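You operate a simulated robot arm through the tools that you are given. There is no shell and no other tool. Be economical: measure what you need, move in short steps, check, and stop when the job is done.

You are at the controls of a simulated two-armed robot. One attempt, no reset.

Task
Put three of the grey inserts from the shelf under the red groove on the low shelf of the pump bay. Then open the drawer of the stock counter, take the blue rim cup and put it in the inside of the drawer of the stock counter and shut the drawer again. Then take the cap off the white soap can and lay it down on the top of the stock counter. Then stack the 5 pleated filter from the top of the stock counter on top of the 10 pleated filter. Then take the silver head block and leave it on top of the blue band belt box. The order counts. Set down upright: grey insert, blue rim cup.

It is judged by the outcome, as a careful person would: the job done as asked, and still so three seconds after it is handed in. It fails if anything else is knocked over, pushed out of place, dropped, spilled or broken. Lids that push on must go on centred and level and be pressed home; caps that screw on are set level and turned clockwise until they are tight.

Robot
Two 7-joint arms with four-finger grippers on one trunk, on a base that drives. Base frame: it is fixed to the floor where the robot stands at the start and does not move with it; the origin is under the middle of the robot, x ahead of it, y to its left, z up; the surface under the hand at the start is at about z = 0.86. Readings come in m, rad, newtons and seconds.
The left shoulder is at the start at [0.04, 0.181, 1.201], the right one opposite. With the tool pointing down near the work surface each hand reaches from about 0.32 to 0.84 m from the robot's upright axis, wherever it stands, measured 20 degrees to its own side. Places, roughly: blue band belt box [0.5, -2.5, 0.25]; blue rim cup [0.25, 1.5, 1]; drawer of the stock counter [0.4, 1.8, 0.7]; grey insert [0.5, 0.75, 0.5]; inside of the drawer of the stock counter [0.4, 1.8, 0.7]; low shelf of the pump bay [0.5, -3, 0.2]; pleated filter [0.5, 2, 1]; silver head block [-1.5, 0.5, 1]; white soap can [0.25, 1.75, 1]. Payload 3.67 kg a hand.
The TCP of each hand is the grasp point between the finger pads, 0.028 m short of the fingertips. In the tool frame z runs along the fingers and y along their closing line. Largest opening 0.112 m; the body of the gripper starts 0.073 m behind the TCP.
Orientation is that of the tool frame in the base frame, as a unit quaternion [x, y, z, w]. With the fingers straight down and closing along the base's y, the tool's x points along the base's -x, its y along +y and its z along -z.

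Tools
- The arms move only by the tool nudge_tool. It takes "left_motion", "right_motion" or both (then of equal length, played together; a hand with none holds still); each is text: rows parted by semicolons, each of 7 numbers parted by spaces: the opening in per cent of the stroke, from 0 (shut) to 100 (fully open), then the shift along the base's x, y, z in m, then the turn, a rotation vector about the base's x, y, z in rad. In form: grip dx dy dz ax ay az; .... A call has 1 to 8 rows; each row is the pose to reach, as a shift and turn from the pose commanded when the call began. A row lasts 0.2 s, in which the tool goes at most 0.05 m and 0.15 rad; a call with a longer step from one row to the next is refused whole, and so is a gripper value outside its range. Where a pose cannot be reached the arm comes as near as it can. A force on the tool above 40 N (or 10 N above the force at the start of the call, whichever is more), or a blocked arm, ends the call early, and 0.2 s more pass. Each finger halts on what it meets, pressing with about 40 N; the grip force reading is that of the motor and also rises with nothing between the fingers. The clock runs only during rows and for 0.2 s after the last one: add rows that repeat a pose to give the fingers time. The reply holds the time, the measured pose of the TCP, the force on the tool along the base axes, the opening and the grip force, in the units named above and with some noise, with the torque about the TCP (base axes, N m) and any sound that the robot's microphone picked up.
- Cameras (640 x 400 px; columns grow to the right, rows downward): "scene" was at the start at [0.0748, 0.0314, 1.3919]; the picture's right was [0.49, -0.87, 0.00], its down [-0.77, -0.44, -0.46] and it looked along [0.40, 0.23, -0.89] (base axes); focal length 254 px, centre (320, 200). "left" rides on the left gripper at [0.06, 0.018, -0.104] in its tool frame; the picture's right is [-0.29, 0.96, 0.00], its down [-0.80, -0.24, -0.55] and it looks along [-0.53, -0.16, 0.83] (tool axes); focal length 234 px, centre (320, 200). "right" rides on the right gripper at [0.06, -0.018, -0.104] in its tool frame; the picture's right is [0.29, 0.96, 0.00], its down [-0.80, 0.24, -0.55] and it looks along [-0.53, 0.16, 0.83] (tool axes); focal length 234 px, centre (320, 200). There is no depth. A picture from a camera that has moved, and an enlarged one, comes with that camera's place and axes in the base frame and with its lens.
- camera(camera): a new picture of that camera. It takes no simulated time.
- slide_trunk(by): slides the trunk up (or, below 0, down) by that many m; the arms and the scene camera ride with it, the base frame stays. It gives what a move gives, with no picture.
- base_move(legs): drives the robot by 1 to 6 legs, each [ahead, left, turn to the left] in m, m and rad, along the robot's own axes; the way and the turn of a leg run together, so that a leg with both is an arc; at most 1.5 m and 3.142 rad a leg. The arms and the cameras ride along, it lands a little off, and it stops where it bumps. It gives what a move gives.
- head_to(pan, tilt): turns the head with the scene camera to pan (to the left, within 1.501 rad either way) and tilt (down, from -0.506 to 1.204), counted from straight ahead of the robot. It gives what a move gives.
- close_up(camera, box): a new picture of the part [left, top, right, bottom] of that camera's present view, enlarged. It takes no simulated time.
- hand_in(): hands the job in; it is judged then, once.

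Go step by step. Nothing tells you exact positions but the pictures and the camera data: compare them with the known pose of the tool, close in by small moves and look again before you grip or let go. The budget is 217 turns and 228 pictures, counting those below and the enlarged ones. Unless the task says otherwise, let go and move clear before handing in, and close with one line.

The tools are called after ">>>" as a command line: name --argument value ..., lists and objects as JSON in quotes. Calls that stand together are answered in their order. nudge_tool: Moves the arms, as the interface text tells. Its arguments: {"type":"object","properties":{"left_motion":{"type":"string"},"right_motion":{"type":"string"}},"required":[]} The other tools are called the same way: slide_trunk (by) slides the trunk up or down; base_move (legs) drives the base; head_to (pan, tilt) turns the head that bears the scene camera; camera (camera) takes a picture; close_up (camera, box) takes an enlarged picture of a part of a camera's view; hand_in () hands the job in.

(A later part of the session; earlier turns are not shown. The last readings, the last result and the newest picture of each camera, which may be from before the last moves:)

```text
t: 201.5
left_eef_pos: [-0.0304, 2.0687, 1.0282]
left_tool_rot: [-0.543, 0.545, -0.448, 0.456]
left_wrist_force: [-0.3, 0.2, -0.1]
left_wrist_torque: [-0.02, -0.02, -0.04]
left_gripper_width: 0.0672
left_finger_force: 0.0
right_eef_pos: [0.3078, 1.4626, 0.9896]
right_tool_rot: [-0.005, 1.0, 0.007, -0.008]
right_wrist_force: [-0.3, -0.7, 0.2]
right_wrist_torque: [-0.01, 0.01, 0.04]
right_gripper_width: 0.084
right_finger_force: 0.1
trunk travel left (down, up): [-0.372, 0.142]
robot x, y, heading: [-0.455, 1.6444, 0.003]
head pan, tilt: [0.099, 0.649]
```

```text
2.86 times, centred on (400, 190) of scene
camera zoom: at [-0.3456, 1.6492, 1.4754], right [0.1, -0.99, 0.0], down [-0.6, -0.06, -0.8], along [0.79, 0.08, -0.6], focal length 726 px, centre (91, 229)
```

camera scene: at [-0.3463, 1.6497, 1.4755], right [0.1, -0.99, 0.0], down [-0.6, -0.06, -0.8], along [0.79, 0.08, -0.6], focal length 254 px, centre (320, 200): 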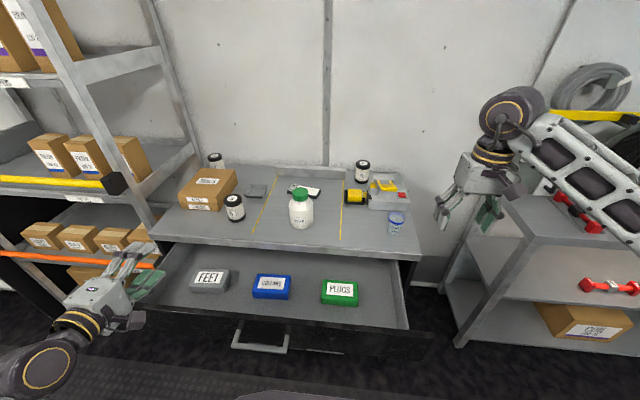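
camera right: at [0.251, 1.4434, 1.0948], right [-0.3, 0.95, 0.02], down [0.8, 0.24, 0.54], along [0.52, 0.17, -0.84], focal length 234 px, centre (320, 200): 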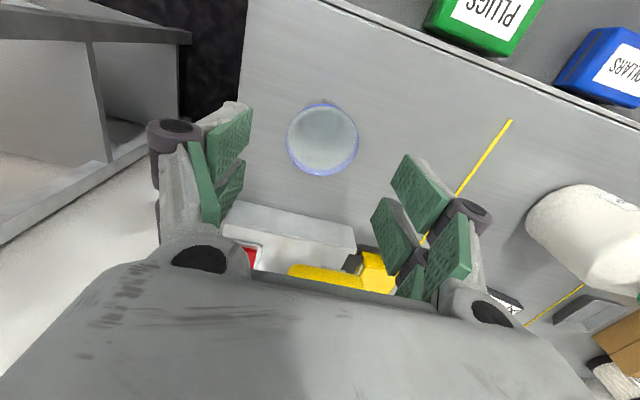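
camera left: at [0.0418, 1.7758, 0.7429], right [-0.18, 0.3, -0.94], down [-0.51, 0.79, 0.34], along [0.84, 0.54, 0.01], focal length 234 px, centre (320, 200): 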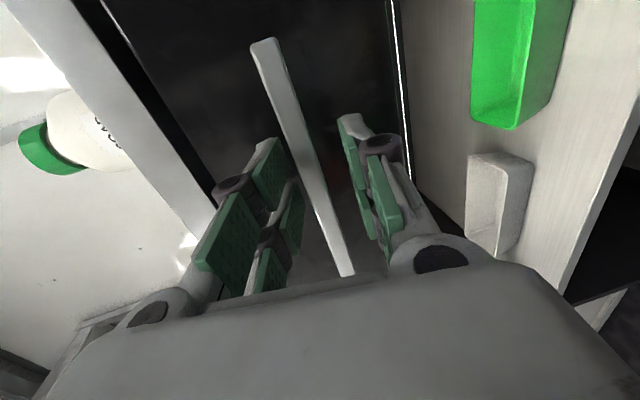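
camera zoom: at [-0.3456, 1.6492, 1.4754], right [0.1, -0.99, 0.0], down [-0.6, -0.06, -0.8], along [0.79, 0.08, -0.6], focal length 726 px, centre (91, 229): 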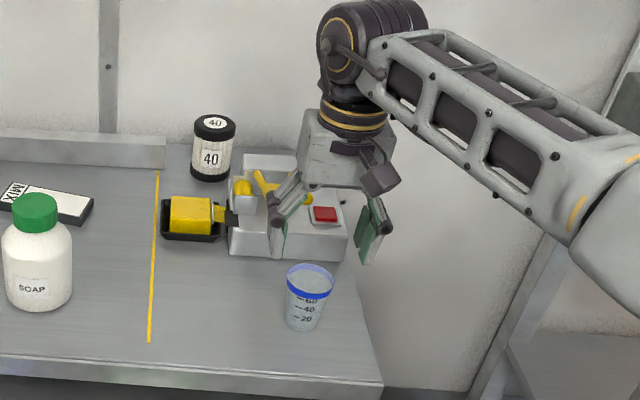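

>>> nudge_tool --right_motion "75 -0.005 0 -0.03 0 0 0;75 -0.005 0 -0.06 0 0 0;75 -0.005 0 -0.08 0 0 0;75 -0.005 0 -0.092 0 0 0;75 -0.005 0 -0.092 0 0 0"

>>> camera --camera "right"

>>> close_up --camera "scene" --box '[320, 120, 480, 260]'

```text
t: 202.7
left_eef_pos: [-0.0308, 2.0702, 1.029]
left_tool_rot: [-0.542, 0.544, -0.449, 0.456]
left_wrist_force: [0.4, -0.1, 0.5]
left_wrist_torque: [0.0, 0.0, -0.02]
left_gripper_width: 0.0673
left_finger_force: 0.1
right_eef_pos: [0.3043, 1.4626, 0.8984]
right_tool_rot: [-0.004, 1.0, 0.006, -0.008]
right_wrist_force: [-0.4, -0.3, 0.0]
right_wrist_torque: [-0.01, 0.02, 0.0]
right_gripper_width: 0.084
right_finger_force: 0.1
trunk travel left (down, up): [-0.372, 0.142]
robot x, y, heading: [-0.4522, 1.6417, 0.006]
head pan, tilt: [0.099, 0.649]
```

```text
142 pictures are left
camera right: at [0.2469, 1.4413, 1.0028], right [-0.3, 0.96, 0.02], down [0.8, 0.24, 0.54], along [0.52, 0.17, -0.84], focal length 234 px, centre (320, 200)
```

right: 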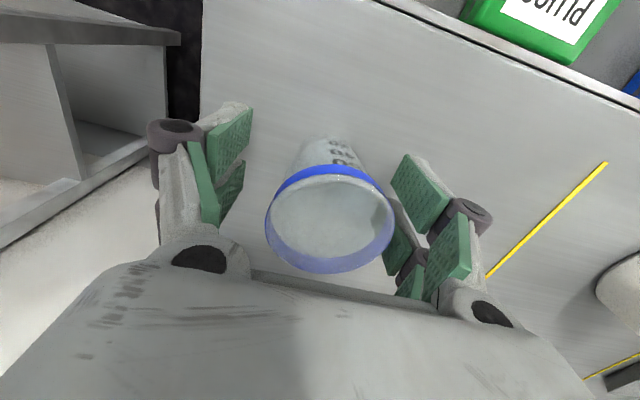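

```text
2.86 times, centred on (400, 190) of scene
camera zoom: at [-0.3458, 1.6502, 1.4754], right [0.1, -0.99, 0.0], down [-0.6, -0.06, -0.8], along [0.79, 0.08, -0.6], focal length 726 px, centre (91, 229)
```

zoom: 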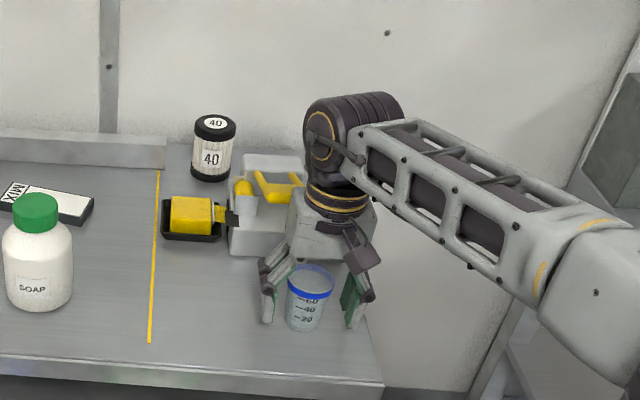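

>>> nudge_tool --right_motion "60 0 0.003 0 0 0 0;50 0 0.003 0 0 0 0;40 0 0.003 0 0 0 0;38 0 0.003 0 0 0 0;38 0 0.003 0 0 0 0"

```text
t: 203.9
left_eef_pos: [-0.0322, 2.0705, 1.0277]
left_tool_rot: [-0.544, 0.544, -0.449, 0.455]
left_wrist_force: [0.0, -0.5, -0.5]
left_wrist_torque: [-0.03, -0.04, -0.01]
left_gripper_width: 0.0672
left_finger_force: 0.2
right_eef_pos: [0.3039, 1.4642, 0.8982]
right_tool_rot: [-0.005, 1.0, 0.005, -0.008]
right_wrist_force: [-0.3, -0.3, 0.2]
right_wrist_torque: [-0.01, 0.05, -0.02]
right_gripper_width: 0.0447
right_finger_force: 40.0
trunk travel left (down, up): [-0.372, 0.142]
robot x, y, heading: [-0.449, 1.6393, 0.004]
head pan, tilt: [0.099, 0.649]
```

>>> nudge_tool --right_motion "36 0 0 0.03 0 0 0;36 0 0 0.06 0 0 0;36 -0.03 0.006 0.08 0 0 0;36 -0.07 0.012 0.09 0 0 0;36 -0.11 0.02 0.09 0 0 0;36 -0.15 0.03 0.09 0 0 0;36 -0.19 0.038 0.09 0 0 0;36 -0.214 0.041 0.09 0 0 0"

>>> camera --camera "right"

>>> camera --camera "scene"

```text
t: 205.7
left_eef_pos: [-0.0314, 2.0697, 1.0292]
left_tool_rot: [-0.543, 0.544, -0.449, 0.456]
left_wrist_force: [-0.3, 0.0, 0.5]
left_wrist_torque: [0.01, -0.01, 0.03]
left_gripper_width: 0.0675
left_finger_force: 0.0
right_eef_pos: [0.0881, 1.5059, 0.9892]
right_tool_rot: [-0.003, 1.0, 0.005, -0.008]
right_wrist_force: [0.6, -0.3, 0.1]
right_wrist_torque: [-0.02, 0.0, -0.04]
right_gripper_width: 0.0446
right_finger_force: 40.4
trunk travel left (down, up): [-0.372, 0.142]
robot x, y, heading: [-0.4498, 1.6423, 0.007]
head pan, tilt: [0.099, 0.649]
```

```text
140 pictures are left
camera right: at [0.0309, 1.4854, 1.0933], right [-0.3, 0.96, 0.02], down [0.8, 0.24, 0.54], along [0.52, 0.17, -0.84], focal length 234 px, centre (320, 200)
```

right: 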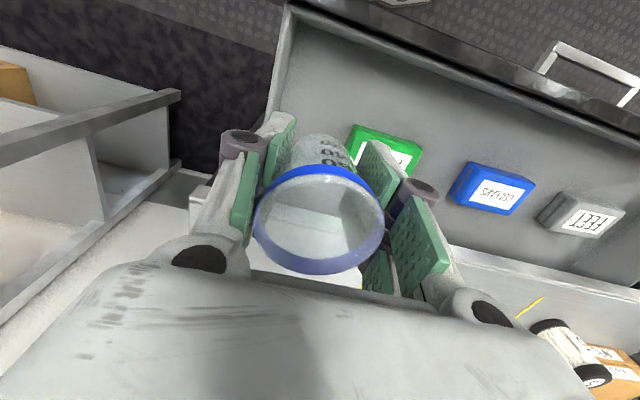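

```text
139 pictures are left
camera scene: at [-0.3461, 1.6499, 1.4755], right [0.1, -0.99, 0.0], down [-0.6, -0.06, -0.8], along [0.79, 0.08, -0.6], focal length 254 px, centre (320, 200)
```

scene: 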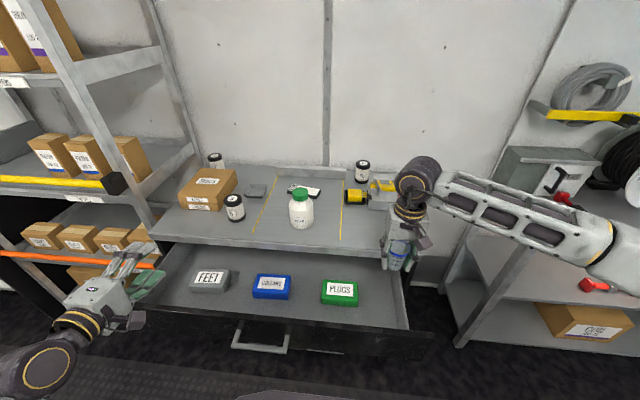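

I'll yaw the hand 60° for clearance from the drawer's front panel and side, lowering the cup over the free spot at (0.085, 1.508).

>>> nudge_tool --right_motion "36 0 0 0 0 0 -0.15;36 -0.002 0.001 -0.02 0 0 -0.3;36 -0.003 0.002 -0.05 0 0 -0.45;36 -0.003 0.002 -0.08 0 0 -0.6;36 -0.003 0.002 -0.11 0 0 -0.75;36 -0.003 0.002 -0.14 0 0 -0.9;36 -0.003 0.002 -0.17 0 0 -1.05"

>>> camera --camera "right"

>>> close_up --camera "scene" --box '[280, 180, 460, 360]'

```text
t: 207.3
left_eef_pos: [-0.0319, 2.0695, 1.0282]
left_tool_rot: [-0.543, 0.545, -0.448, 0.456]
left_wrist_force: [-0.2, -0.6, 0.5]
left_wrist_torque: [-0.02, 0.01, 0.01]
left_gripper_width: 0.067
left_finger_force: 0.0
right_eef_pos: [0.0873, 1.5068, 0.8165]
right_tool_rot: [0.498, 0.867, 0.009, -0.003]
right_wrist_force: [0.6, -1.0, 0.2]
right_wrist_torque: [0.02, 0.02, -0.02]
right_gripper_width: 0.0444
right_finger_force: 39.6
trunk travel left (down, up): [-0.372, 0.142]
robot x, y, heading: [-0.45, 1.641, 0.001]
head pan, tilt: [0.099, 0.649]
```

```text
138 pictures are left
camera right: at [0.0427, 1.548, 0.9208], right [0.68, 0.73, 0.02], down [0.61, -0.58, 0.54], along [0.41, -0.36, -0.84], focal length 234 px, centre (320, 200)
```

right: 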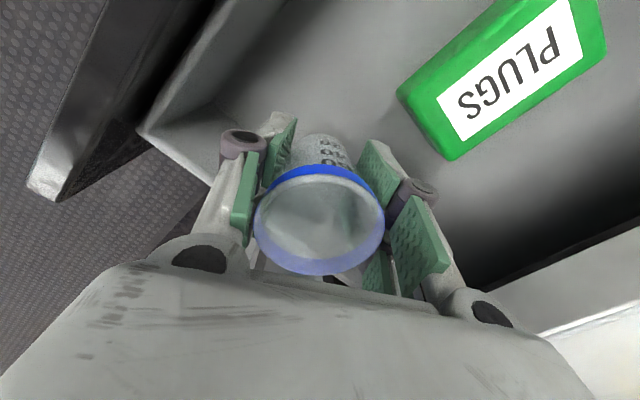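

```text
2.22 times, centred on (370, 270) of scene
camera zoom: at [-0.3454, 1.6496, 1.4754], right [0.1, -0.99, 0.0], down [-0.6, -0.06, -0.8], along [0.79, 0.08, -0.6], focal length 564 px, centre (209, 44)
```

zoom: 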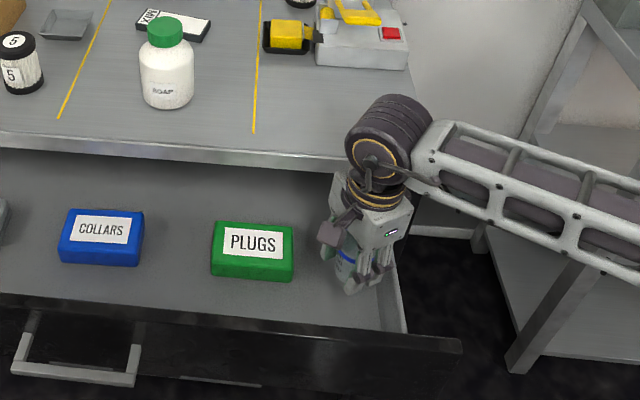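

>>> nudge_tool --right_motion "36 0 0 -0.03 0 0 0;36 0 0 -0.055 0 0 0;36 0 0 -0.07 0 0 0;36 0 0 -0.078 0 0 0;36 0 0 -0.084 0 0 0;36 0 0 -0.09 0 0 0;36 0 0 -0.095 0 0 0;36 0 0 -0.1 0 0 0"

>>> camera --camera "right"

>>> close_up --camera "scene" --box '[280, 180, 460, 360]'

```text
t: 209.0
left_eef_pos: [-0.0319, 2.0688, 1.0274]
left_tool_rot: [-0.543, 0.544, -0.449, 0.456]
left_wrist_force: [-0.4, -0.3, -0.4]
left_wrist_torque: [0.02, -0.02, 0.01]
left_gripper_width: 0.067
left_finger_force: 0.1
right_eef_pos: [0.0899, 1.509, 0.7267]
right_tool_rot: [0.498, 0.867, 0.012, -0.003]
right_wrist_force: [0.9, -2.0, 17.3]
right_wrist_torque: [-0.2, 0.28, 0.02]
right_gripper_width: 0.0434
right_finger_force: 40.3
trunk travel left (down, up): [-0.372, 0.142]
robot x, y, heading: [-0.4504, 1.6408, -0.0]
head pan, tilt: [0.099, 0.649]
stopped in row 8 (right hand): the force on the tool passed its limit at 44 N (the readings are from after the stop); the commanded pose is now the measured one
```

```text
136 pictures are left
camera right: at [0.0439, 1.5489, 0.8313], right [0.68, 0.73, 0.02], down [0.6, -0.58, 0.55], along [0.41, -0.36, -0.84], focal length 234 px, centre (320, 200)
```

right: 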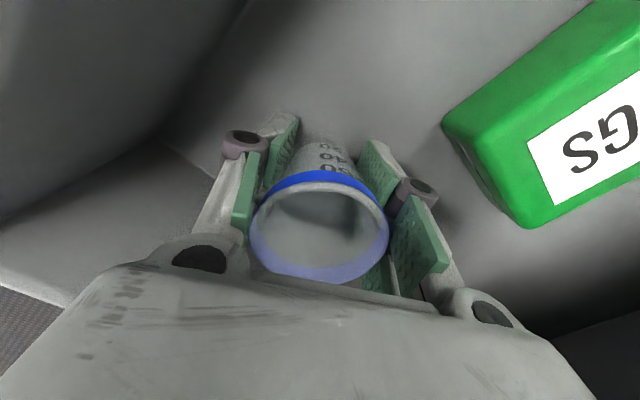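

```text
2.22 times, centred on (370, 270) of scene
camera zoom: at [-0.3459, 1.6496, 1.4754], right [0.1, -0.99, 0.0], down [-0.6, -0.06, -0.8], along [0.79, 0.08, -0.6], focal length 564 px, centre (209, 44)
```

zoom: 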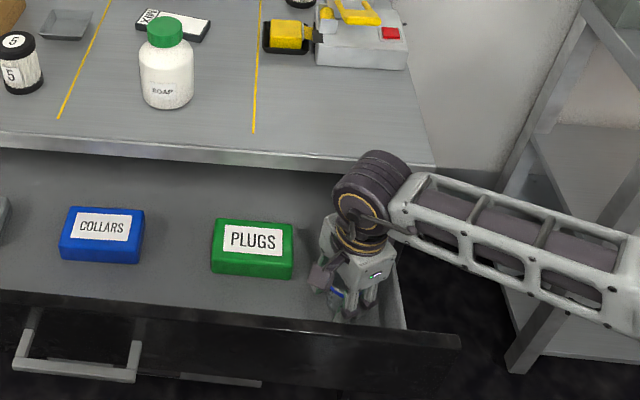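

On the drawer floor. Releasing gently and lifting away.

>>> nudge_tool --right_motion "42 0 0 0 0 0 0;50 0 0 0 0 0 0;60 0 0 0 0 0 0;65 0 0 0.02 0 0 0;65 0 0 0.05 0 0 0;65 0 0 0.09 0 0 0;65 0 0 0.135 0 0 0;65 0 0 0.18 0 0 0"

>>> nudge_tool --right_motion "65 -0.02 -0.03 0.03 0 0 0.15;65 -0.04 -0.06 0.06 0 0 0.3;65 -0.06 -0.09 0.08 0 0 0.45;65 -0.08 -0.12 0.1 0 0 0.6;65 -0.1 -0.15 0.12 0 0 0.75;65 -0.1 -0.16 0.12 0 0 0.9;65 -0.1 -0.16 0.12 0 0 1.05"

>>> camera --camera "scene"

>>> close_up --camera "scene" --box '[280, 180, 460, 360]'

```text
t: 210.8
left_eef_pos: [-0.0323, 2.0697, 1.0282]
left_tool_rot: [-0.543, 0.544, -0.449, 0.456]
left_wrist_force: [0.0, -0.1, -0.7]
left_wrist_torque: [-0.02, -0.03, 0.0]
left_gripper_width: 0.0671
left_finger_force: 0.0
right_eef_pos: [0.0881, 1.5105, 0.9038]
right_tool_rot: [0.499, 0.867, 0.011, -0.003]
right_wrist_force: [0.4, -0.7, 0.6]
right_wrist_torque: [-0.01, -0.04, 0.0]
right_gripper_width: 0.0726
right_finger_force: 0.0
trunk travel left (down, up): [-0.372, 0.142]
robot x, y, heading: [-0.4486, 1.6405, -0.0]
head pan, tilt: [0.099, 0.649]
```

```text
t: 212.4
left_eef_pos: [-0.0319, 2.0704, 1.0281]
left_tool_rot: [-0.543, 0.544, -0.449, 0.456]
left_wrist_force: [0.4, 0.1, 0.0]
left_wrist_torque: [0.02, -0.01, -0.05]
left_gripper_width: 0.0673
left_finger_force: 0.0
right_eef_pos: [-0.0135, 1.3485, 1.0237]
right_tool_rot: [-0.005, 1.0, 0.007, -0.007]
right_wrist_force: [-0.3, 1.0, 0.1]
right_wrist_torque: [-0.02, -0.04, -0.01]
right_gripper_width: 0.073
right_finger_force: 0.0
trunk travel left (down, up): [-0.372, 0.142]
robot x, y, heading: [-0.454, 1.6432, 0.002]
head pan, tilt: [0.099, 0.649]
```

```text
134 pictures are left
camera scene: at [-0.3461, 1.6499, 1.4754], right [0.1, -0.99, 0.0], down [-0.6, -0.06, -0.8], along [0.79, 0.08, -0.6], focal length 254 px, centre (320, 200)
```

scene: 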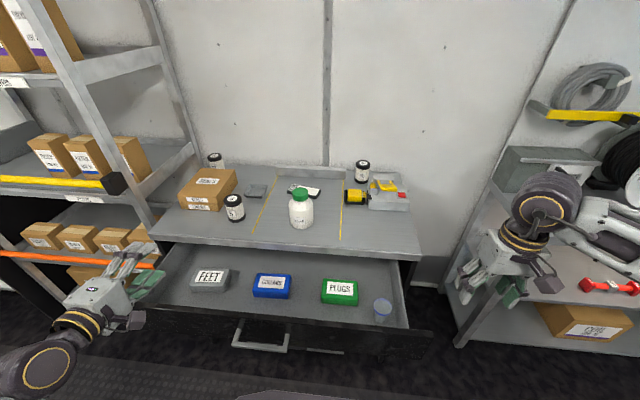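

```text
2.22 times, centred on (370, 270) of scene
camera zoom: at [-0.3461, 1.6499, 1.4754], right [0.1, -0.99, 0.0], down [-0.6, -0.06, -0.8], along [0.79, 0.08, -0.6], focal length 564 px, centre (209, 44)
```

zoom: 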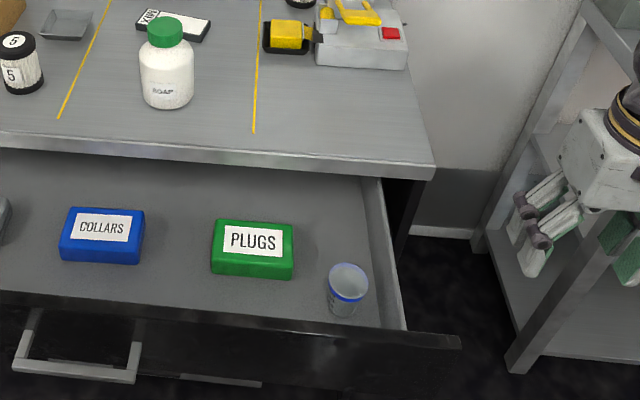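

The cup stands upright in the drawer. Now I'll regrip the handle with the left hand to shut the drawer, backing the base first.

>>> base_move --legs '[[-0.15, -0.03, 0]]'

>>> nudge_tool --left_motion "60 0 -0.04 -0.02 0 0 0;60 0.01 -0.08 -0.04 0 0 0;60 0.02 -0.12 -0.07 0 0 0;60 0.025 -0.15 -0.11 0 0 0;60 0.03 -0.18 -0.15 0 0 0;60 0.03 -0.195 -0.195 0 0 0;60 0.03 -0.2 -0.24 0 0 0;60 0.03 -0.2 -0.28 0 0 0"

>>> camera --camera "left"

>>> camera --camera "scene"

```text
t: 213.8
left_eef_pos: [-0.1749, 2.0374, 1.029]
left_tool_rot: [-0.543, 0.545, -0.449, 0.455]
left_wrist_force: [-0.4, 0.1, 0.2]
left_wrist_torque: [0.02, 0.0, 0.01]
left_gripper_width: 0.0673
left_finger_force: 0.1
right_eef_pos: [-0.1568, 1.316, 1.0228]
right_tool_rot: [-0.002, 1.0, 0.008, -0.008]
right_wrist_force: [-0.6, -0.3, 0.3]
right_wrist_torque: [0.04, -0.05, 0.01]
right_gripper_width: 0.0725
right_finger_force: 0.0
trunk travel left (down, up): [-0.372, 0.142]
robot x, y, heading: [-0.5953, 1.6091, 0.0]
head pan, tilt: [0.099, 0.649]
```

```text
refused: row 3 steps farther than a row can; nothing moved
```

```text
132 pictures are left
camera left: at [-0.2805, 1.9772, 1.0275], right [-0.18, 0.3, -0.94], down [-0.5, 0.79, 0.34], along [0.85, 0.53, 0.01], focal length 234 px, centre (320, 200)
```

left: 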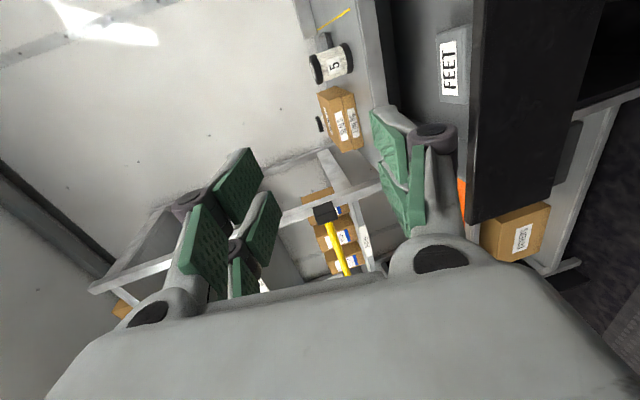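

```text
131 pictures are left
camera scene: at [-0.4908, 1.6191, 1.4754], right [0.1, -0.99, 0.0], down [-0.6, -0.06, -0.8], along [0.79, 0.08, -0.6], focal length 254 px, centre (320, 200)
```

scene: 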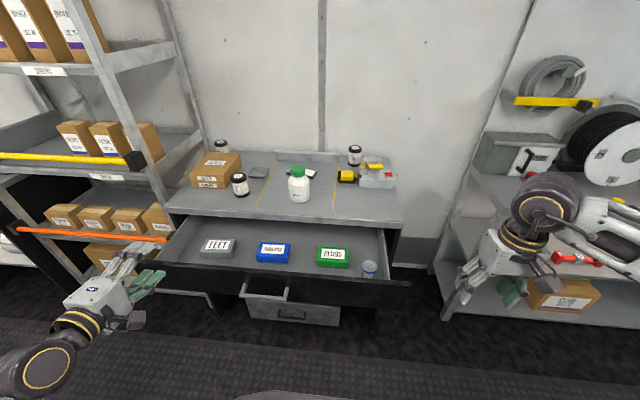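

>>> nudge_tool --left_motion "60 -0.01 -0.03 -0.03 0 0 0;60 -0.01 -0.06 -0.06 0 0 0;60 -0.01 -0.09 -0.09 0 0 0;60 -0.01 -0.12 -0.12 0 0 0;60 -0.01 -0.15 -0.15 0 0 0;60 -0.01 -0.18 -0.18 0 0 0;60 -0.01 -0.2 -0.22 0 0 0;60 -0.01 -0.2 -0.26 0 0 0"

>>> camera --camera "left"

```text
t: 215.6
left_eef_pos: [-0.1855, 1.8385, 0.7651]
left_tool_rot: [-0.543, 0.544, -0.449, 0.455]
left_wrist_force: [0.2, -1.1, -0.9]
left_wrist_torque: [0.0, -0.01, -0.01]
left_gripper_width: 0.0675
left_finger_force: 0.0
right_eef_pos: [-0.1579, 1.3173, 1.0246]
right_tool_rot: [-0.002, 1.0, 0.008, -0.009]
right_wrist_force: [0.7, 0.6, -0.4]
right_wrist_torque: [-0.01, 0.03, -0.02]
right_gripper_width: 0.073
right_finger_force: 0.1
trunk travel left (down, up): [-0.372, 0.142]
robot x, y, heading: [-0.5973, 1.6115, 0.003]
head pan, tilt: [0.099, 0.649]
```

```text
130 pictures are left
camera left: at [-0.2916, 1.7772, 0.7644], right [-0.17, 0.29, -0.94], down [-0.5, 0.79, 0.34], along [0.85, 0.53, 0.01], focal length 234 px, centre (320, 200)
```

left: 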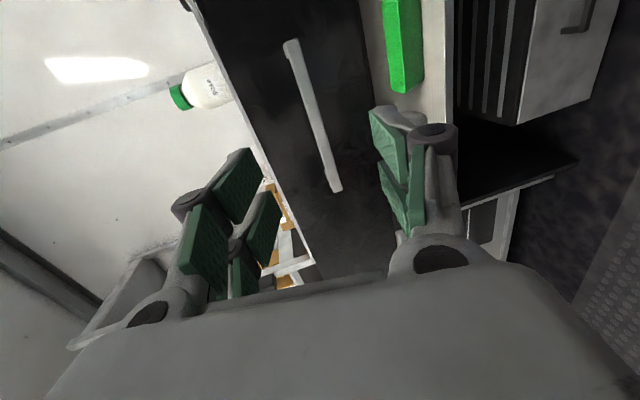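

>>> nudge_tool --left_motion "60 0.035 0 -0.01 0 0 0;60 0.075 0 -0.018 0 0 0;60 0.11 0 -0.019 0 0 0;60 0.11 0 -0.019 0 0 0"

>>> camera --camera "left"

```text
t: 216.6
left_eef_pos: [-0.0754, 1.8385, 0.7504]
left_tool_rot: [-0.543, 0.544, -0.449, 0.455]
left_wrist_force: [-1.3, -0.6, 0.6]
left_wrist_torque: [-0.02, 0.0, 0.01]
left_gripper_width: 0.0672
left_finger_force: 0.2
right_eef_pos: [-0.1584, 1.3171, 1.0239]
right_tool_rot: [-0.003, 1.0, 0.008, -0.007]
right_wrist_force: [0.4, 0.8, 0.6]
right_wrist_torque: [0.03, -0.02, -0.03]
right_gripper_width: 0.0729
right_finger_force: 0.0
trunk travel left (down, up): [-0.372, 0.142]
robot x, y, heading: [-0.5984, 1.608, -0.001]
head pan, tilt: [0.099, 0.649]
```

```text
129 pictures are left
camera left: at [-0.181, 1.7778, 0.7493], right [-0.17, 0.29, -0.94], down [-0.5, 0.79, 0.34], along [0.85, 0.53, 0.01], focal length 234 px, centre (320, 200)
```

left: 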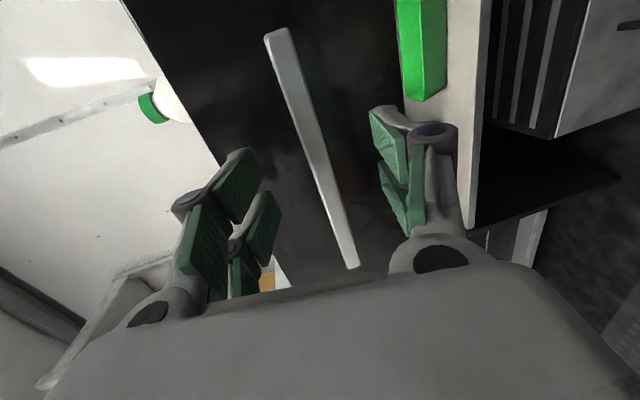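

Bar is between the fingers. Close and push slowly.

>>> nudge_tool --left_motion "30 0 0 -0.004 0 0 0;10 0 0 -0.004 0 0 0;0 0 0 -0.004 0 0 0;0 0 0 -0.004 0 0 0;0 0.02 0 -0.004 0 0 0;0 0.045 0 -0.004 0 0 0;0 0.07 0 -0.004 0 0 0;0 0.095 0 -0.004 0 0 0"

>>> nudge_tool --left_motion "0 0.025 0 0 0 0 0;0 0.05 0 0 0 0 0;0 0.075 0 0 0 0 0;0 0.1 0 0 0 0 0;0 0.115 0 0 0 0 0;0 0.125 0 0 0 0 0;0 0.13 0 0 0 0 0"

>>> camera --camera "scene"

```text
t: 218.3
left_eef_pos: [0.0227, 1.8374, 0.7489]
left_tool_rot: [-0.542, 0.544, -0.45, 0.456]
left_wrist_force: [1.4, -0.6, 19.3]
left_wrist_torque: [-1.63, -0.8, -0.37]
left_gripper_width: 0.0136
left_finger_force: 45.1
right_eef_pos: [-0.1576, 1.3165, 1.0235]
right_tool_rot: [-0.002, 1.0, 0.008, -0.008]
right_wrist_force: [0.0, -0.4, -0.5]
right_wrist_torque: [0.02, 0.01, 0.0]
right_gripper_width: 0.0729
right_finger_force: 0.0
trunk travel left (down, up): [-0.372, 0.142]
robot x, y, heading: [-0.596, 1.6131, 0.006]
head pan, tilt: [0.099, 0.649]
```

```text
t: 219.9
left_eef_pos: [0.1461, 1.8375, 0.7487]
left_tool_rot: [-0.542, 0.544, -0.45, 0.456]
left_wrist_force: [-29.7, -4.3, 21.7]
left_wrist_torque: [-1.56, -0.76, 0.13]
left_gripper_width: 0.0135
left_finger_force: 44.9
right_eef_pos: [-0.1637, 1.317, 1.025]
right_tool_rot: [-0.002, 1.0, 0.009, -0.006]
right_wrist_force: [-0.4, 0.4, -0.3]
right_wrist_torque: [0.0, 0.0, 0.01]
right_gripper_width: 0.0728
right_finger_force: 0.0
trunk travel left (down, up): [-0.372, 0.142]
robot x, y, heading: [-0.5961, 1.6129, -0.001]
head pan, tilt: [0.099, 0.649]
```

```text
128 pictures are left
camera scene: at [-0.4981, 1.6181, 1.476], right [0.1, -0.99, 0.0], down [-0.6, -0.06, -0.8], along [0.8, 0.08, -0.6], focal length 254 px, centre (320, 200)
```

scene: 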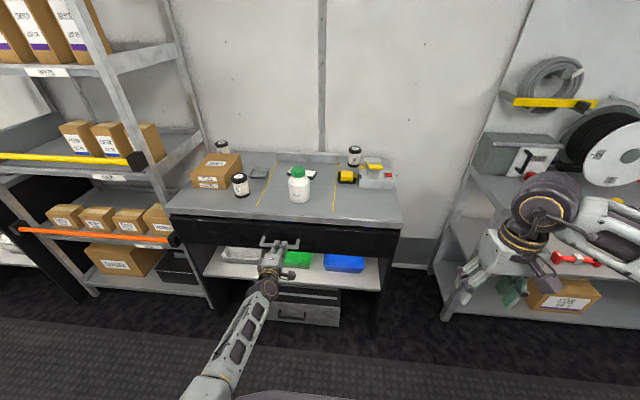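

The drawer is shut. I'll release, retreat, and look closely at the soap can.

>>> nudge_tool --left_motion "30 0 0 0 0 0 0;60 0 0 0 0 0 0;60 -0.04 0 0 0 0 0;60 -0.085 0 0 0 0 0;60 -0.13 0 0 0 0 0;60 -0.17 0 0 0 0 0;60 -0.2 0 0.03 0 0 0;60 -0.22 0 0.07 0 0 0"

>>> close_up --camera "scene" --box '[220, 140, 380, 240]'

>>> close_up --camera "scene" --box '[270, 155, 334, 210]'

>>> close_up --camera "scene" --box '[160, 130, 300, 220]'

```text
t: 221.8
left_eef_pos: [-0.0698, 1.8427, 0.8167]
left_tool_rot: [-0.54, 0.546, -0.448, 0.458]
left_wrist_force: [0.0, -0.3, 0.1]
left_wrist_torque: [0.0, -0.04, 0.02]
left_gripper_width: 0.0674
left_finger_force: 0.1
right_eef_pos: [-0.1592, 1.3149, 1.0232]
right_tool_rot: [-0.003, 1.0, 0.008, -0.008]
right_wrist_force: [-0.1, -0.2, -0.4]
right_wrist_torque: [0.0, 0.0, 0.0]
right_gripper_width: 0.0728
right_finger_force: 0.0
trunk travel left (down, up): [-0.372, 0.142]
robot x, y, heading: [-0.5955, 1.6096, -0.001]
head pan, tilt: [0.099, 0.649]
```

```text
4.00 times, centred on (300, 190) of scene
camera zoom: at [-0.492, 1.6182, 1.4755], right [0.1, -0.99, 0.0], down [-0.6, -0.06, -0.8], along [0.79, 0.08, -0.6], focal length 1016 px, centre (400, 240)
```

zoom: 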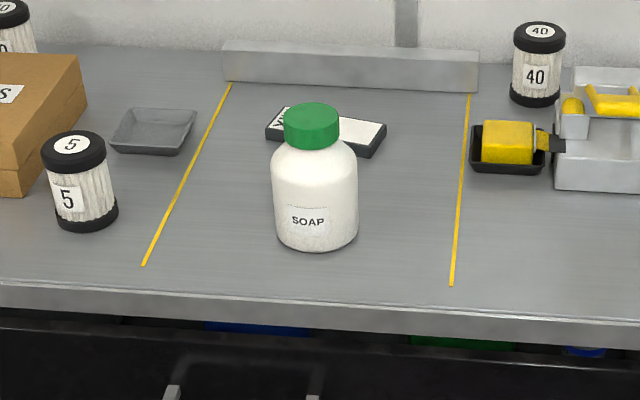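

```text
7.27 times, centred on (302, 182) of scene
camera zoom: at [-0.492, 1.6182, 1.4755], right [0.1, -0.99, 0.0], down [-0.6, -0.06, -0.8], along [0.79, 0.08, -0.6], focal length 1847 px, centre (451, 327)
```

zoom: 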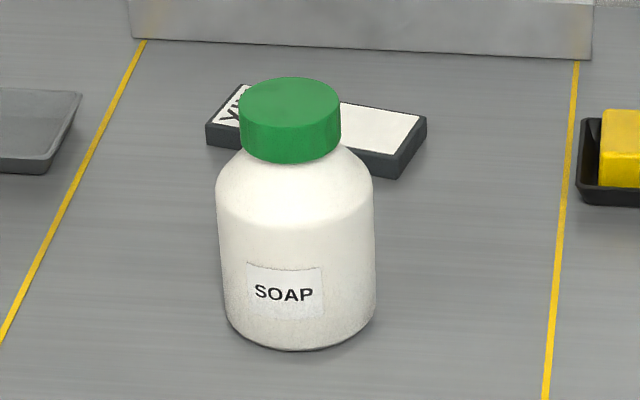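

```text
4.44 times, centred on (230, 175) of scene
camera zoom: at [-0.492, 1.6182, 1.4755], right [0.1, -0.99, 0.0], down [-0.6, -0.06, -0.8], along [0.79, 0.08, -0.6], focal length 1129 px, centre (720, 311)
```

zoom: 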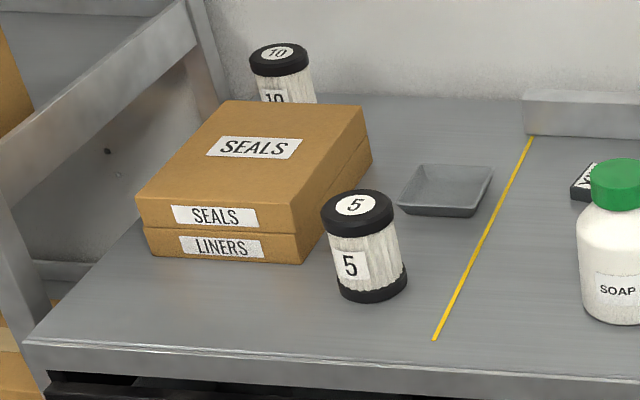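

Cap top is near z≈1.0, bottle centre ≈(0.33, 1.786), body Ø≈0.086. I'll have the left hand hold the body from the front while the right hand turns the cap; first I unroll the left hand.

>>> nudge_tool --left_motion "60 0 -0.02 0.02 0.14 0 -0.025;60 0 -0.04 0.04 0.28 0 -0.05;70 0 -0.06 0.06 0.42 0 -0.075;80 0 -0.08 0.08 0.56 0 -0.1;90 0 -0.1 0.1 0.7 0 -0.125;100 0 -0.12 0.12 0.84 0 -0.15;100 0 -0.14 0.14 0.98 0 -0.175;100 0 -0.16 0.15 1.12 0 -0.2"

>>> nudge_tool --left_motion "100 0 -0.02 0 0.14 0 -0.025;100 0 -0.04 0 0.28 0 -0.05;100 0 -0.05 0 0.43 0 -0.075"

>>> nudge_tool --left_motion "100 0 0 0 0 0.14 0;100 0 0 0 0 0.28 0;100 0 0 0 0 0.36 0"

```text
t: 222.5
left_eef_pos: [-0.0677, 1.8207, 0.862]
left_tool_rot: [-0.377, 0.662, -0.342, 0.55]
left_wrist_force: [0.8, 0.1, -0.7]
left_wrist_torque: [-0.04, -0.01, 0.01]
left_gripper_width: 0.0783
left_finger_force: 0.1
right_eef_pos: [-0.1587, 1.3175, 1.0237]
right_tool_rot: [-0.002, 1.0, 0.008, -0.008]
right_wrist_force: [-0.7, 0.5, 0.9]
right_wrist_torque: [-0.01, -0.02, -0.01]
right_gripper_width: 0.0728
right_finger_force: 0.1
trunk travel left (down, up): [-0.372, 0.142]
robot x, y, heading: [-0.5981, 1.6063, -0.001]
head pan, tilt: [0.099, 0.649]
stopped in row 3 (left hand): the arm was blocked; the commanded pose is now the measured one
```

```text
refused: row 3 steps farther than a row can; nothing moved
```

```text
t: 223.0
left_eef_pos: [-0.0745, 1.8507, 0.8493]
left_tool_rot: [-0.341, 0.766, -0.246, 0.486]
left_wrist_force: [0.2, 0.2, 0.7]
left_wrist_torque: [0.02, -0.01, 0.02]
left_gripper_width: 0.112
left_finger_force: 0.1
right_eef_pos: [-0.1578, 1.3172, 1.0235]
right_tool_rot: [-0.001, 1.0, 0.008, -0.007]
right_wrist_force: [0.8, 1.2, 0.1]
right_wrist_torque: [0.0, 0.03, 0.01]
right_gripper_width: 0.0729
right_finger_force: 0.0
trunk travel left (down, up): [-0.372, 0.142]
robot x, y, heading: [-0.5963, 1.6079, -0.003]
head pan, tilt: [0.099, 0.649]
stopped in row 2 (left hand): the arm was blocked; the commanded pose is now the measured one
```

>>> camera --camera "scene"

>>> camera --camera "left"

```text
124 pictures are left
camera scene: at [-0.4905, 1.6194, 1.4754], right [0.1, -0.99, 0.0], down [-0.6, -0.06, -0.8], along [0.79, 0.08, -0.61], focal length 254 px, centre (320, 200)
```

scene: 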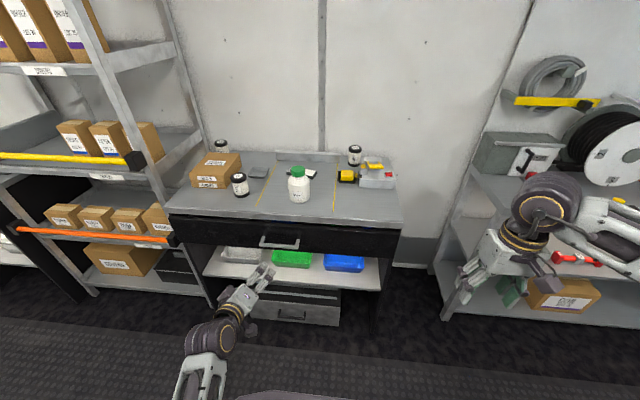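

```text
123 pictures are left
camera left: at [-0.192, 1.8211, 0.8422], right [-0.19, 0.84, -0.51], down [-0.2, 0.48, 0.86], along [0.96, 0.26, 0.08], focal length 234 px, centre (320, 200)
```

left: 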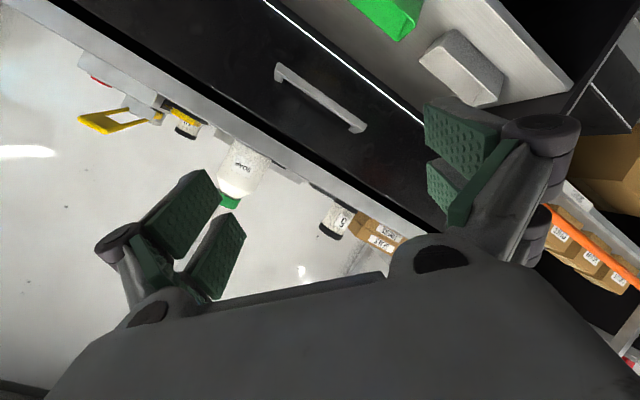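

>>> nudge_tool --left_motion "100 0.01 0 0.015 0.132 0.013 -0.059;100 0.02 0 0.03 0.264 0.026 -0.118;100 0.03 0 0.045 0.396 0.039 -0.177;100 0.04 0 0.06 0.527 0.052 -0.237;100 0.05 0 0.075 0.659 0.065 -0.296;100 0.05 0 0.09 0.791 0.078 -0.355"

```text
t: 224.4
left_eef_pos: [-0.0259, 1.8496, 0.942]
left_tool_rot: [0.001, 0.866, 0.0, 0.501]
left_wrist_force: [-0.3, 0.9, -0.4]
left_wrist_torque: [0.0, 0.0, -0.01]
left_gripper_width: 0.1121
left_finger_force: 0.1
right_eef_pos: [-0.1583, 1.3168, 1.0231]
right_tool_rot: [-0.003, 1.0, 0.008, -0.007]
right_wrist_force: [-0.2, 0.5, 0.7]
right_wrist_torque: [0.0, -0.01, 0.0]
right_gripper_width: 0.0726
right_finger_force: 0.0
trunk travel left (down, up): [-0.372, 0.142]
robot x, y, heading: [-0.5927, 1.6102, 0.004]
head pan, tilt: [0.099, 0.649]
```

>>> nudge_tool --left_motion "100 0 -0.04 0.01 0 0 0;100 0 -0.08 0.02 0 0 0;100 0 -0.12 0.02 0 0 0"

>>> base_move --legs '[[0.2, 0.08, 0]]'

>>> camera --camera "left"

>>> camera --camera "scene"

```text
t: 225.2
left_eef_pos: [-0.0261, 1.7294, 0.9621]
left_tool_rot: [0.001, 0.866, 0.0, 0.501]
left_wrist_force: [0.1, 0.7, 0.4]
left_wrist_torque: [0.0, 0.01, 0.01]
left_gripper_width: 0.1117
left_finger_force: 0.0
right_eef_pos: [-0.1582, 1.3157, 1.023]
right_tool_rot: [-0.002, 1.0, 0.009, -0.008]
right_wrist_force: [0.0, 0.0, 0.4]
right_wrist_torque: [0.03, 0.02, 0.0]
right_gripper_width: 0.0729
right_finger_force: 0.0
trunk travel left (down, up): [-0.372, 0.142]
robot x, y, heading: [-0.5903, 1.6102, -0.001]
head pan, tilt: [0.099, 0.649]
```

```text
t: 226.9
left_eef_pos: [0.1688, 1.8086, 0.9617]
left_tool_rot: [0.002, 0.866, -0.002, 0.501]
left_wrist_force: [0.4, 0.8, -0.2]
left_wrist_torque: [0.04, 0.01, -0.01]
left_gripper_width: 0.1118
left_finger_force: 0.2
right_eef_pos: [0.0344, 1.3951, 1.0231]
right_tool_rot: [-0.001, 1.0, 0.007, -0.008]
right_wrist_force: [-0.3, 0.6, 0.4]
right_wrist_torque: [0.0, 0.06, -0.05]
right_gripper_width: 0.0727
right_finger_force: 0.1
trunk travel left (down, up): [-0.372, 0.142]
robot x, y, heading: [-0.4055, 1.6929, -0.001]
head pan, tilt: [0.099, 0.649]
```

```text
122 pictures are left
camera left: at [0.0483, 1.826, 0.9596], right [0.15, 0.96, 0.25], down [-0.08, -0.24, 0.97], along [0.99, -0.16, 0.05], focal length 234 px, centre (320, 200)
```

left: 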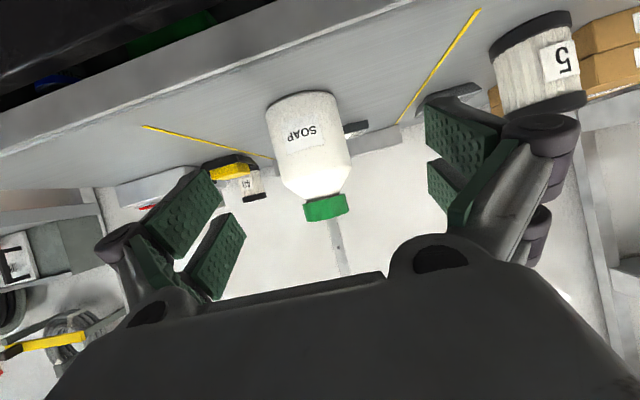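

```text
121 pictures are left
camera scene: at [-0.2968, 1.6988, 1.4754], right [0.1, -1.0, 0.0], down [-0.6, -0.06, -0.8], along [0.79, 0.08, -0.6], focal length 254 px, centre (320, 200)
```

scene: 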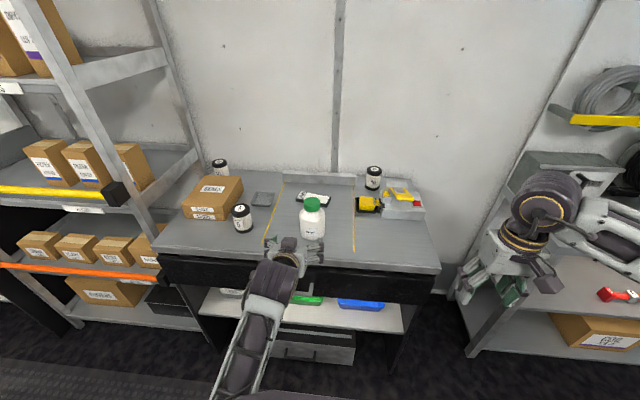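

>>> nudge_tool --left_motion "100 0.0 -0.015 -0.02 0 0 0;100 0.02 -0.0245 -0.045 0 0 0;100 0.05 -0.0245 -0.06 0 0 0;100 0.08 -0.0245 -0.06 0 0 0;100 0.1 -0.0245 -0.06 0 0 0"

>>> camera --camera "left"

>>> close_up --camera "scene" --box '[240, 170, 400, 270]'

```text
t: 228.1
left_eef_pos: [0.2664, 1.7917, 0.8876]
left_tool_rot: [0.007, 0.869, 0.008, 0.495]
left_wrist_force: [0.8, -0.2, 0.2]
left_wrist_torque: [0.0, -0.02, -0.01]
left_gripper_width: 0.1116
left_finger_force: 0.0
right_eef_pos: [0.0356, 1.3948, 1.0235]
right_tool_rot: [-0.001, 1.0, 0.008, -0.008]
right_wrist_force: [-0.4, -0.5, 0.0]
right_wrist_torque: [0.01, 0.01, -0.01]
right_gripper_width: 0.0727
right_finger_force: 0.0
trunk travel left (down, up): [-0.372, 0.142]
robot x, y, heading: [-0.4018, 1.6912, 0.0]
head pan, tilt: [0.099, 0.649]
```

```text
120 pictures are left
camera left: at [0.1467, 1.8091, 0.8891], right [0.15, 0.95, 0.27], down [-0.07, -0.26, 0.96], along [0.99, -0.17, 0.03], focal length 234 px, centre (320, 200)
```

left: 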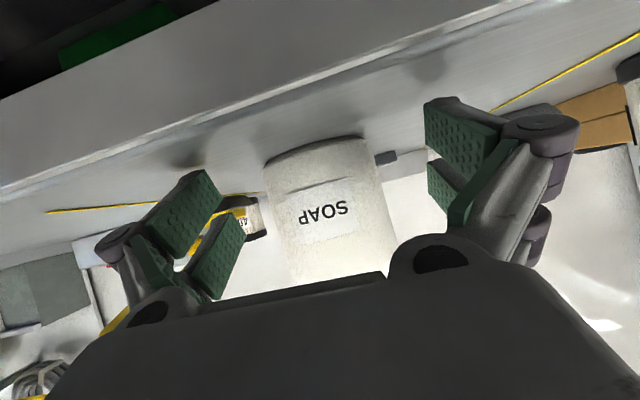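

```text
4.00 times, centred on (320, 220) of scene
camera zoom: at [-0.2966, 1.6996, 1.4754], right [0.1, -1.0, 0.0], down [-0.6, -0.06, -0.8], along [0.79, 0.08, -0.61], focal length 1016 px, centre (320, 120)
```

zoom: 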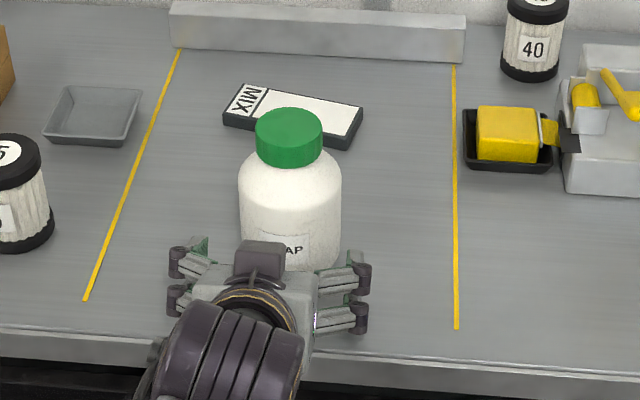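

>>> nudge_tool --left_motion "100 0.0 -0.004 0.01 0 0 0;100 0.02 -0.004 0.01 0 0 0;100 0.04 -0.004 0.01 0 0 0;100 0.054 -0.004 0.01 0 0 0;100 0.054 -0.004 0.01 0 0 0"

>>> camera --camera "left"

```text
t: 229.5
left_eef_pos: [0.3179, 1.8096, 0.8898]
left_tool_rot: [0.01, 0.87, 0.027, 0.491]
left_wrist_force: [-0.2, -1.8, 1.1]
left_wrist_torque: [-0.08, 0.02, -0.02]
left_gripper_width: 0.1121
left_finger_force: 0.0
right_eef_pos: [0.0346, 1.3949, 1.024]
right_tool_rot: [0.0, 1.0, 0.008, -0.007]
right_wrist_force: [0.1, 0.5, -0.1]
right_wrist_torque: [-0.04, 0.01, -0.01]
right_gripper_width: 0.0729
right_finger_force: 0.0
trunk travel left (down, up): [-0.372, 0.142]
robot x, y, heading: [-0.4032, 1.6885, -0.004]
head pan, tilt: [0.099, 0.649]
stopped in row 5 (left hand): the arm was blocked; the commanded pose is now the measured one
```

```text
118 pictures are left
camera left: at [0.1975, 1.8252, 0.8918], right [0.14, 0.94, 0.3], down [-0.06, -0.3, 0.95], along [0.99, -0.15, 0.02], focal length 234 px, centre (320, 200)
```

left: 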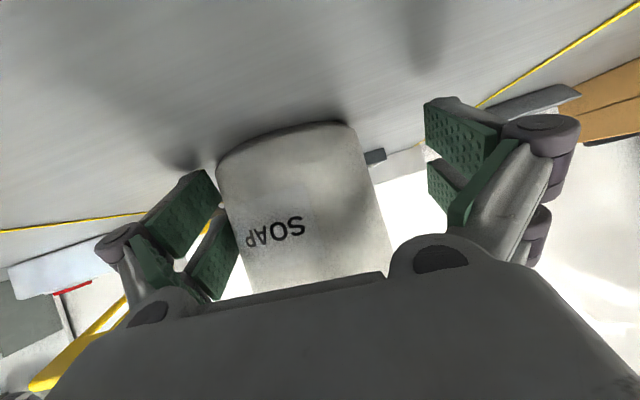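

>>> head_to --pan 0.3 --tilt 0.95

>>> camera --camera "scene"

```text
t: 230.3
left_eef_pos: [0.3178, 1.8096, 0.8905]
left_tool_rot: [0.009, 0.87, 0.027, 0.491]
left_wrist_force: [0.0, -2.3, 0.6]
left_wrist_torque: [-0.04, -0.01, -0.05]
left_gripper_width: 0.1121
left_finger_force: 0.1
right_eef_pos: [0.0346, 1.3948, 1.0238]
right_tool_rot: [-0.001, 1.0, 0.008, -0.007]
right_wrist_force: [0.7, -1.4, 0.1]
right_wrist_torque: [0.0, 0.0, 0.05]
right_gripper_width: 0.0727
right_finger_force: 0.0
trunk travel left (down, up): [-0.372, 0.142]
robot x, y, heading: [-0.401, 1.6886, -0.002]
head pan, tilt: [0.3, 0.949]
```

```text
117 pictures are left
camera scene: at [-0.3142, 1.7112, 1.4514], right [0.29, -0.96, 0.0], down [-0.78, -0.24, -0.58], along [0.56, 0.17, -0.81], focal length 254 px, centre (320, 200)
```

scene: 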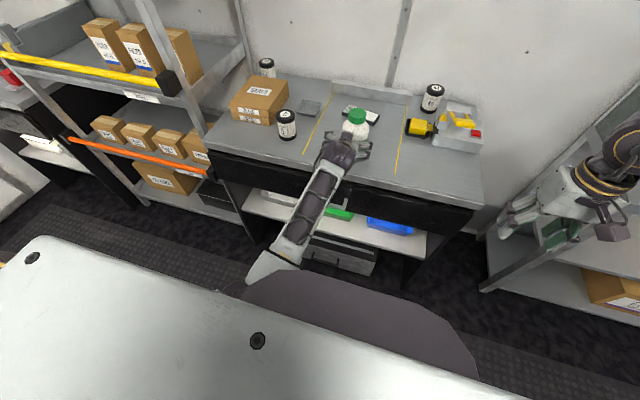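

The forearm seems to ride on the counter edge. I'll retreat straight back, raise the trunk, and come in with a steeper tool.

>>> nudge_tool --left_motion "100 0 -0.012 0.005 0 0 0;100 -0.03 -0.014 0.01 0 0 0;100 -0.07 -0.014 0.02 0 0 0;100 -0.11 -0.014 0.03 0 0 0;100 -0.15 -0.014 0.04 0 0 0"

>>> slide_trunk --by 0.14

>>> nudge_tool --left_motion "100 0 -0.005 -0.015 0 0.1 0;100 0 -0.008 -0.03 0 0.2 0;100 0.0 -0.01 -0.05 0 0.3 0;100 0.02 -0.01 -0.07 0 0.3 0;100 0.04 -0.01 -0.09 0 0.3 0"

>>> camera --camera "left"

>>> camera --camera "scene"

```text
t: 231.5
left_eef_pos: [0.1765, 1.8126, 0.9405]
left_tool_rot: [0.018, 0.862, 0.047, 0.504]
left_wrist_force: [0.2, -1.1, 0.4]
left_wrist_torque: [0.02, 0.0, 0.01]
left_gripper_width: 0.112
left_finger_force: 0.0
right_eef_pos: [0.0324, 1.3959, 1.0242]
right_tool_rot: [0.0, 1.0, 0.008, -0.008]
right_wrist_force: [-1.1, -1.0, 0.4]
right_wrist_torque: [0.02, -0.05, 0.02]
right_gripper_width: 0.0728
right_finger_force: 0.1
trunk travel left (down, up): [-0.372, 0.142]
robot x, y, heading: [-0.402, 1.6887, -0.006]
head pan, tilt: [0.3, 0.949]
```

```text
t: 233.2
left_eef_pos: [0.1722, 1.8079, 1.0704]
left_tool_rot: [0.022, 0.867, 0.045, 0.496]
left_wrist_force: [0.3, 0.1, 0.1]
left_wrist_torque: [0.01, -0.02, -0.05]
left_gripper_width: 0.1119
left_finger_force: 0.1
right_eef_pos: [0.0348, 1.3946, 1.1638]
right_tool_rot: [0.0, 1.0, 0.008, -0.008]
right_wrist_force: [-0.1, -0.1, 0.1]
right_wrist_torque: [0.02, 0.05, 0.0]
right_gripper_width: 0.0729
right_finger_force: 0.0
trunk travel left (down, up): [-0.512, 0.002]
robot x, y, heading: [-0.4015, 1.6925, 0.001]
head pan, tilt: [0.3, 0.949]
```

```text
t: 234.6
left_eef_pos: [0.1988, 1.8284, 0.9562]
left_tool_rot: [0.03, 0.935, 0.071, 0.346]
left_wrist_force: [-0.2, 0.2, 0.9]
left_wrist_torque: [0.0, -0.02, 0.02]
left_gripper_width: 0.112
left_finger_force: 0.1
right_eef_pos: [0.0354, 1.3951, 1.1649]
right_tool_rot: [-0.001, 1.0, 0.008, -0.007]
right_wrist_force: [-0.2, -0.4, 0.7]
right_wrist_torque: [-0.01, 0.0, 0.01]
right_gripper_width: 0.0729
right_finger_force: 0.1
trunk travel left (down, up): [-0.512, 0.002]
robot x, y, heading: [-0.4032, 1.6903, -0.004]
head pan, tilt: [0.3, 0.949]
stopped in row 5 (left hand): the arm was blocked; the commanded pose is now the measured one
```

```text
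116 pictures are left
camera left: at [0.0868, 1.8398, 0.997], right [0.23, 0.92, 0.33], down [0.24, -0.38, 0.89], along [0.94, -0.12, -0.31], focal length 234 px, centre (320, 200)
```

left: 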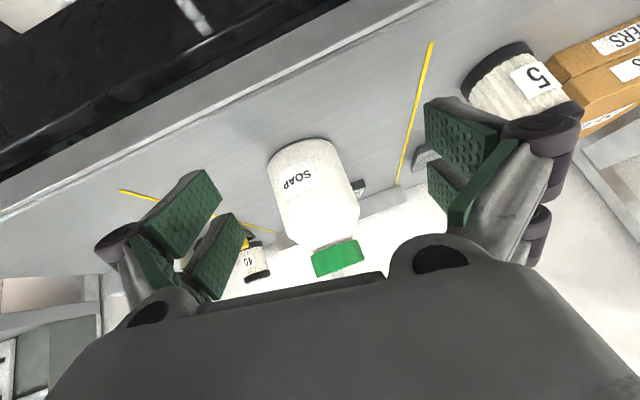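

```text
115 pictures are left
camera scene: at [-0.3147, 1.7115, 1.5915], right [0.29, -0.96, 0.0], down [-0.78, -0.24, -0.58], along [0.56, 0.17, -0.81], focal length 254 px, centre (320, 200)
```

scene: 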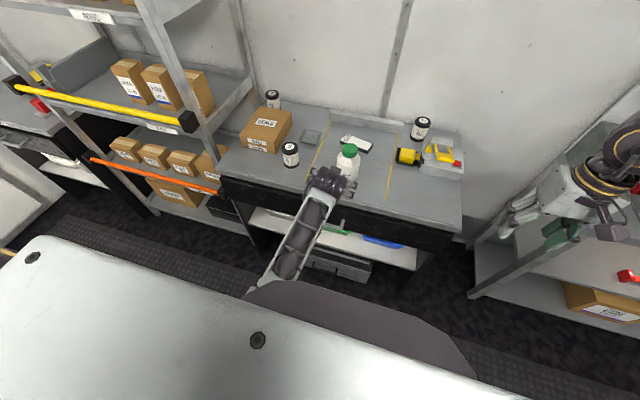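

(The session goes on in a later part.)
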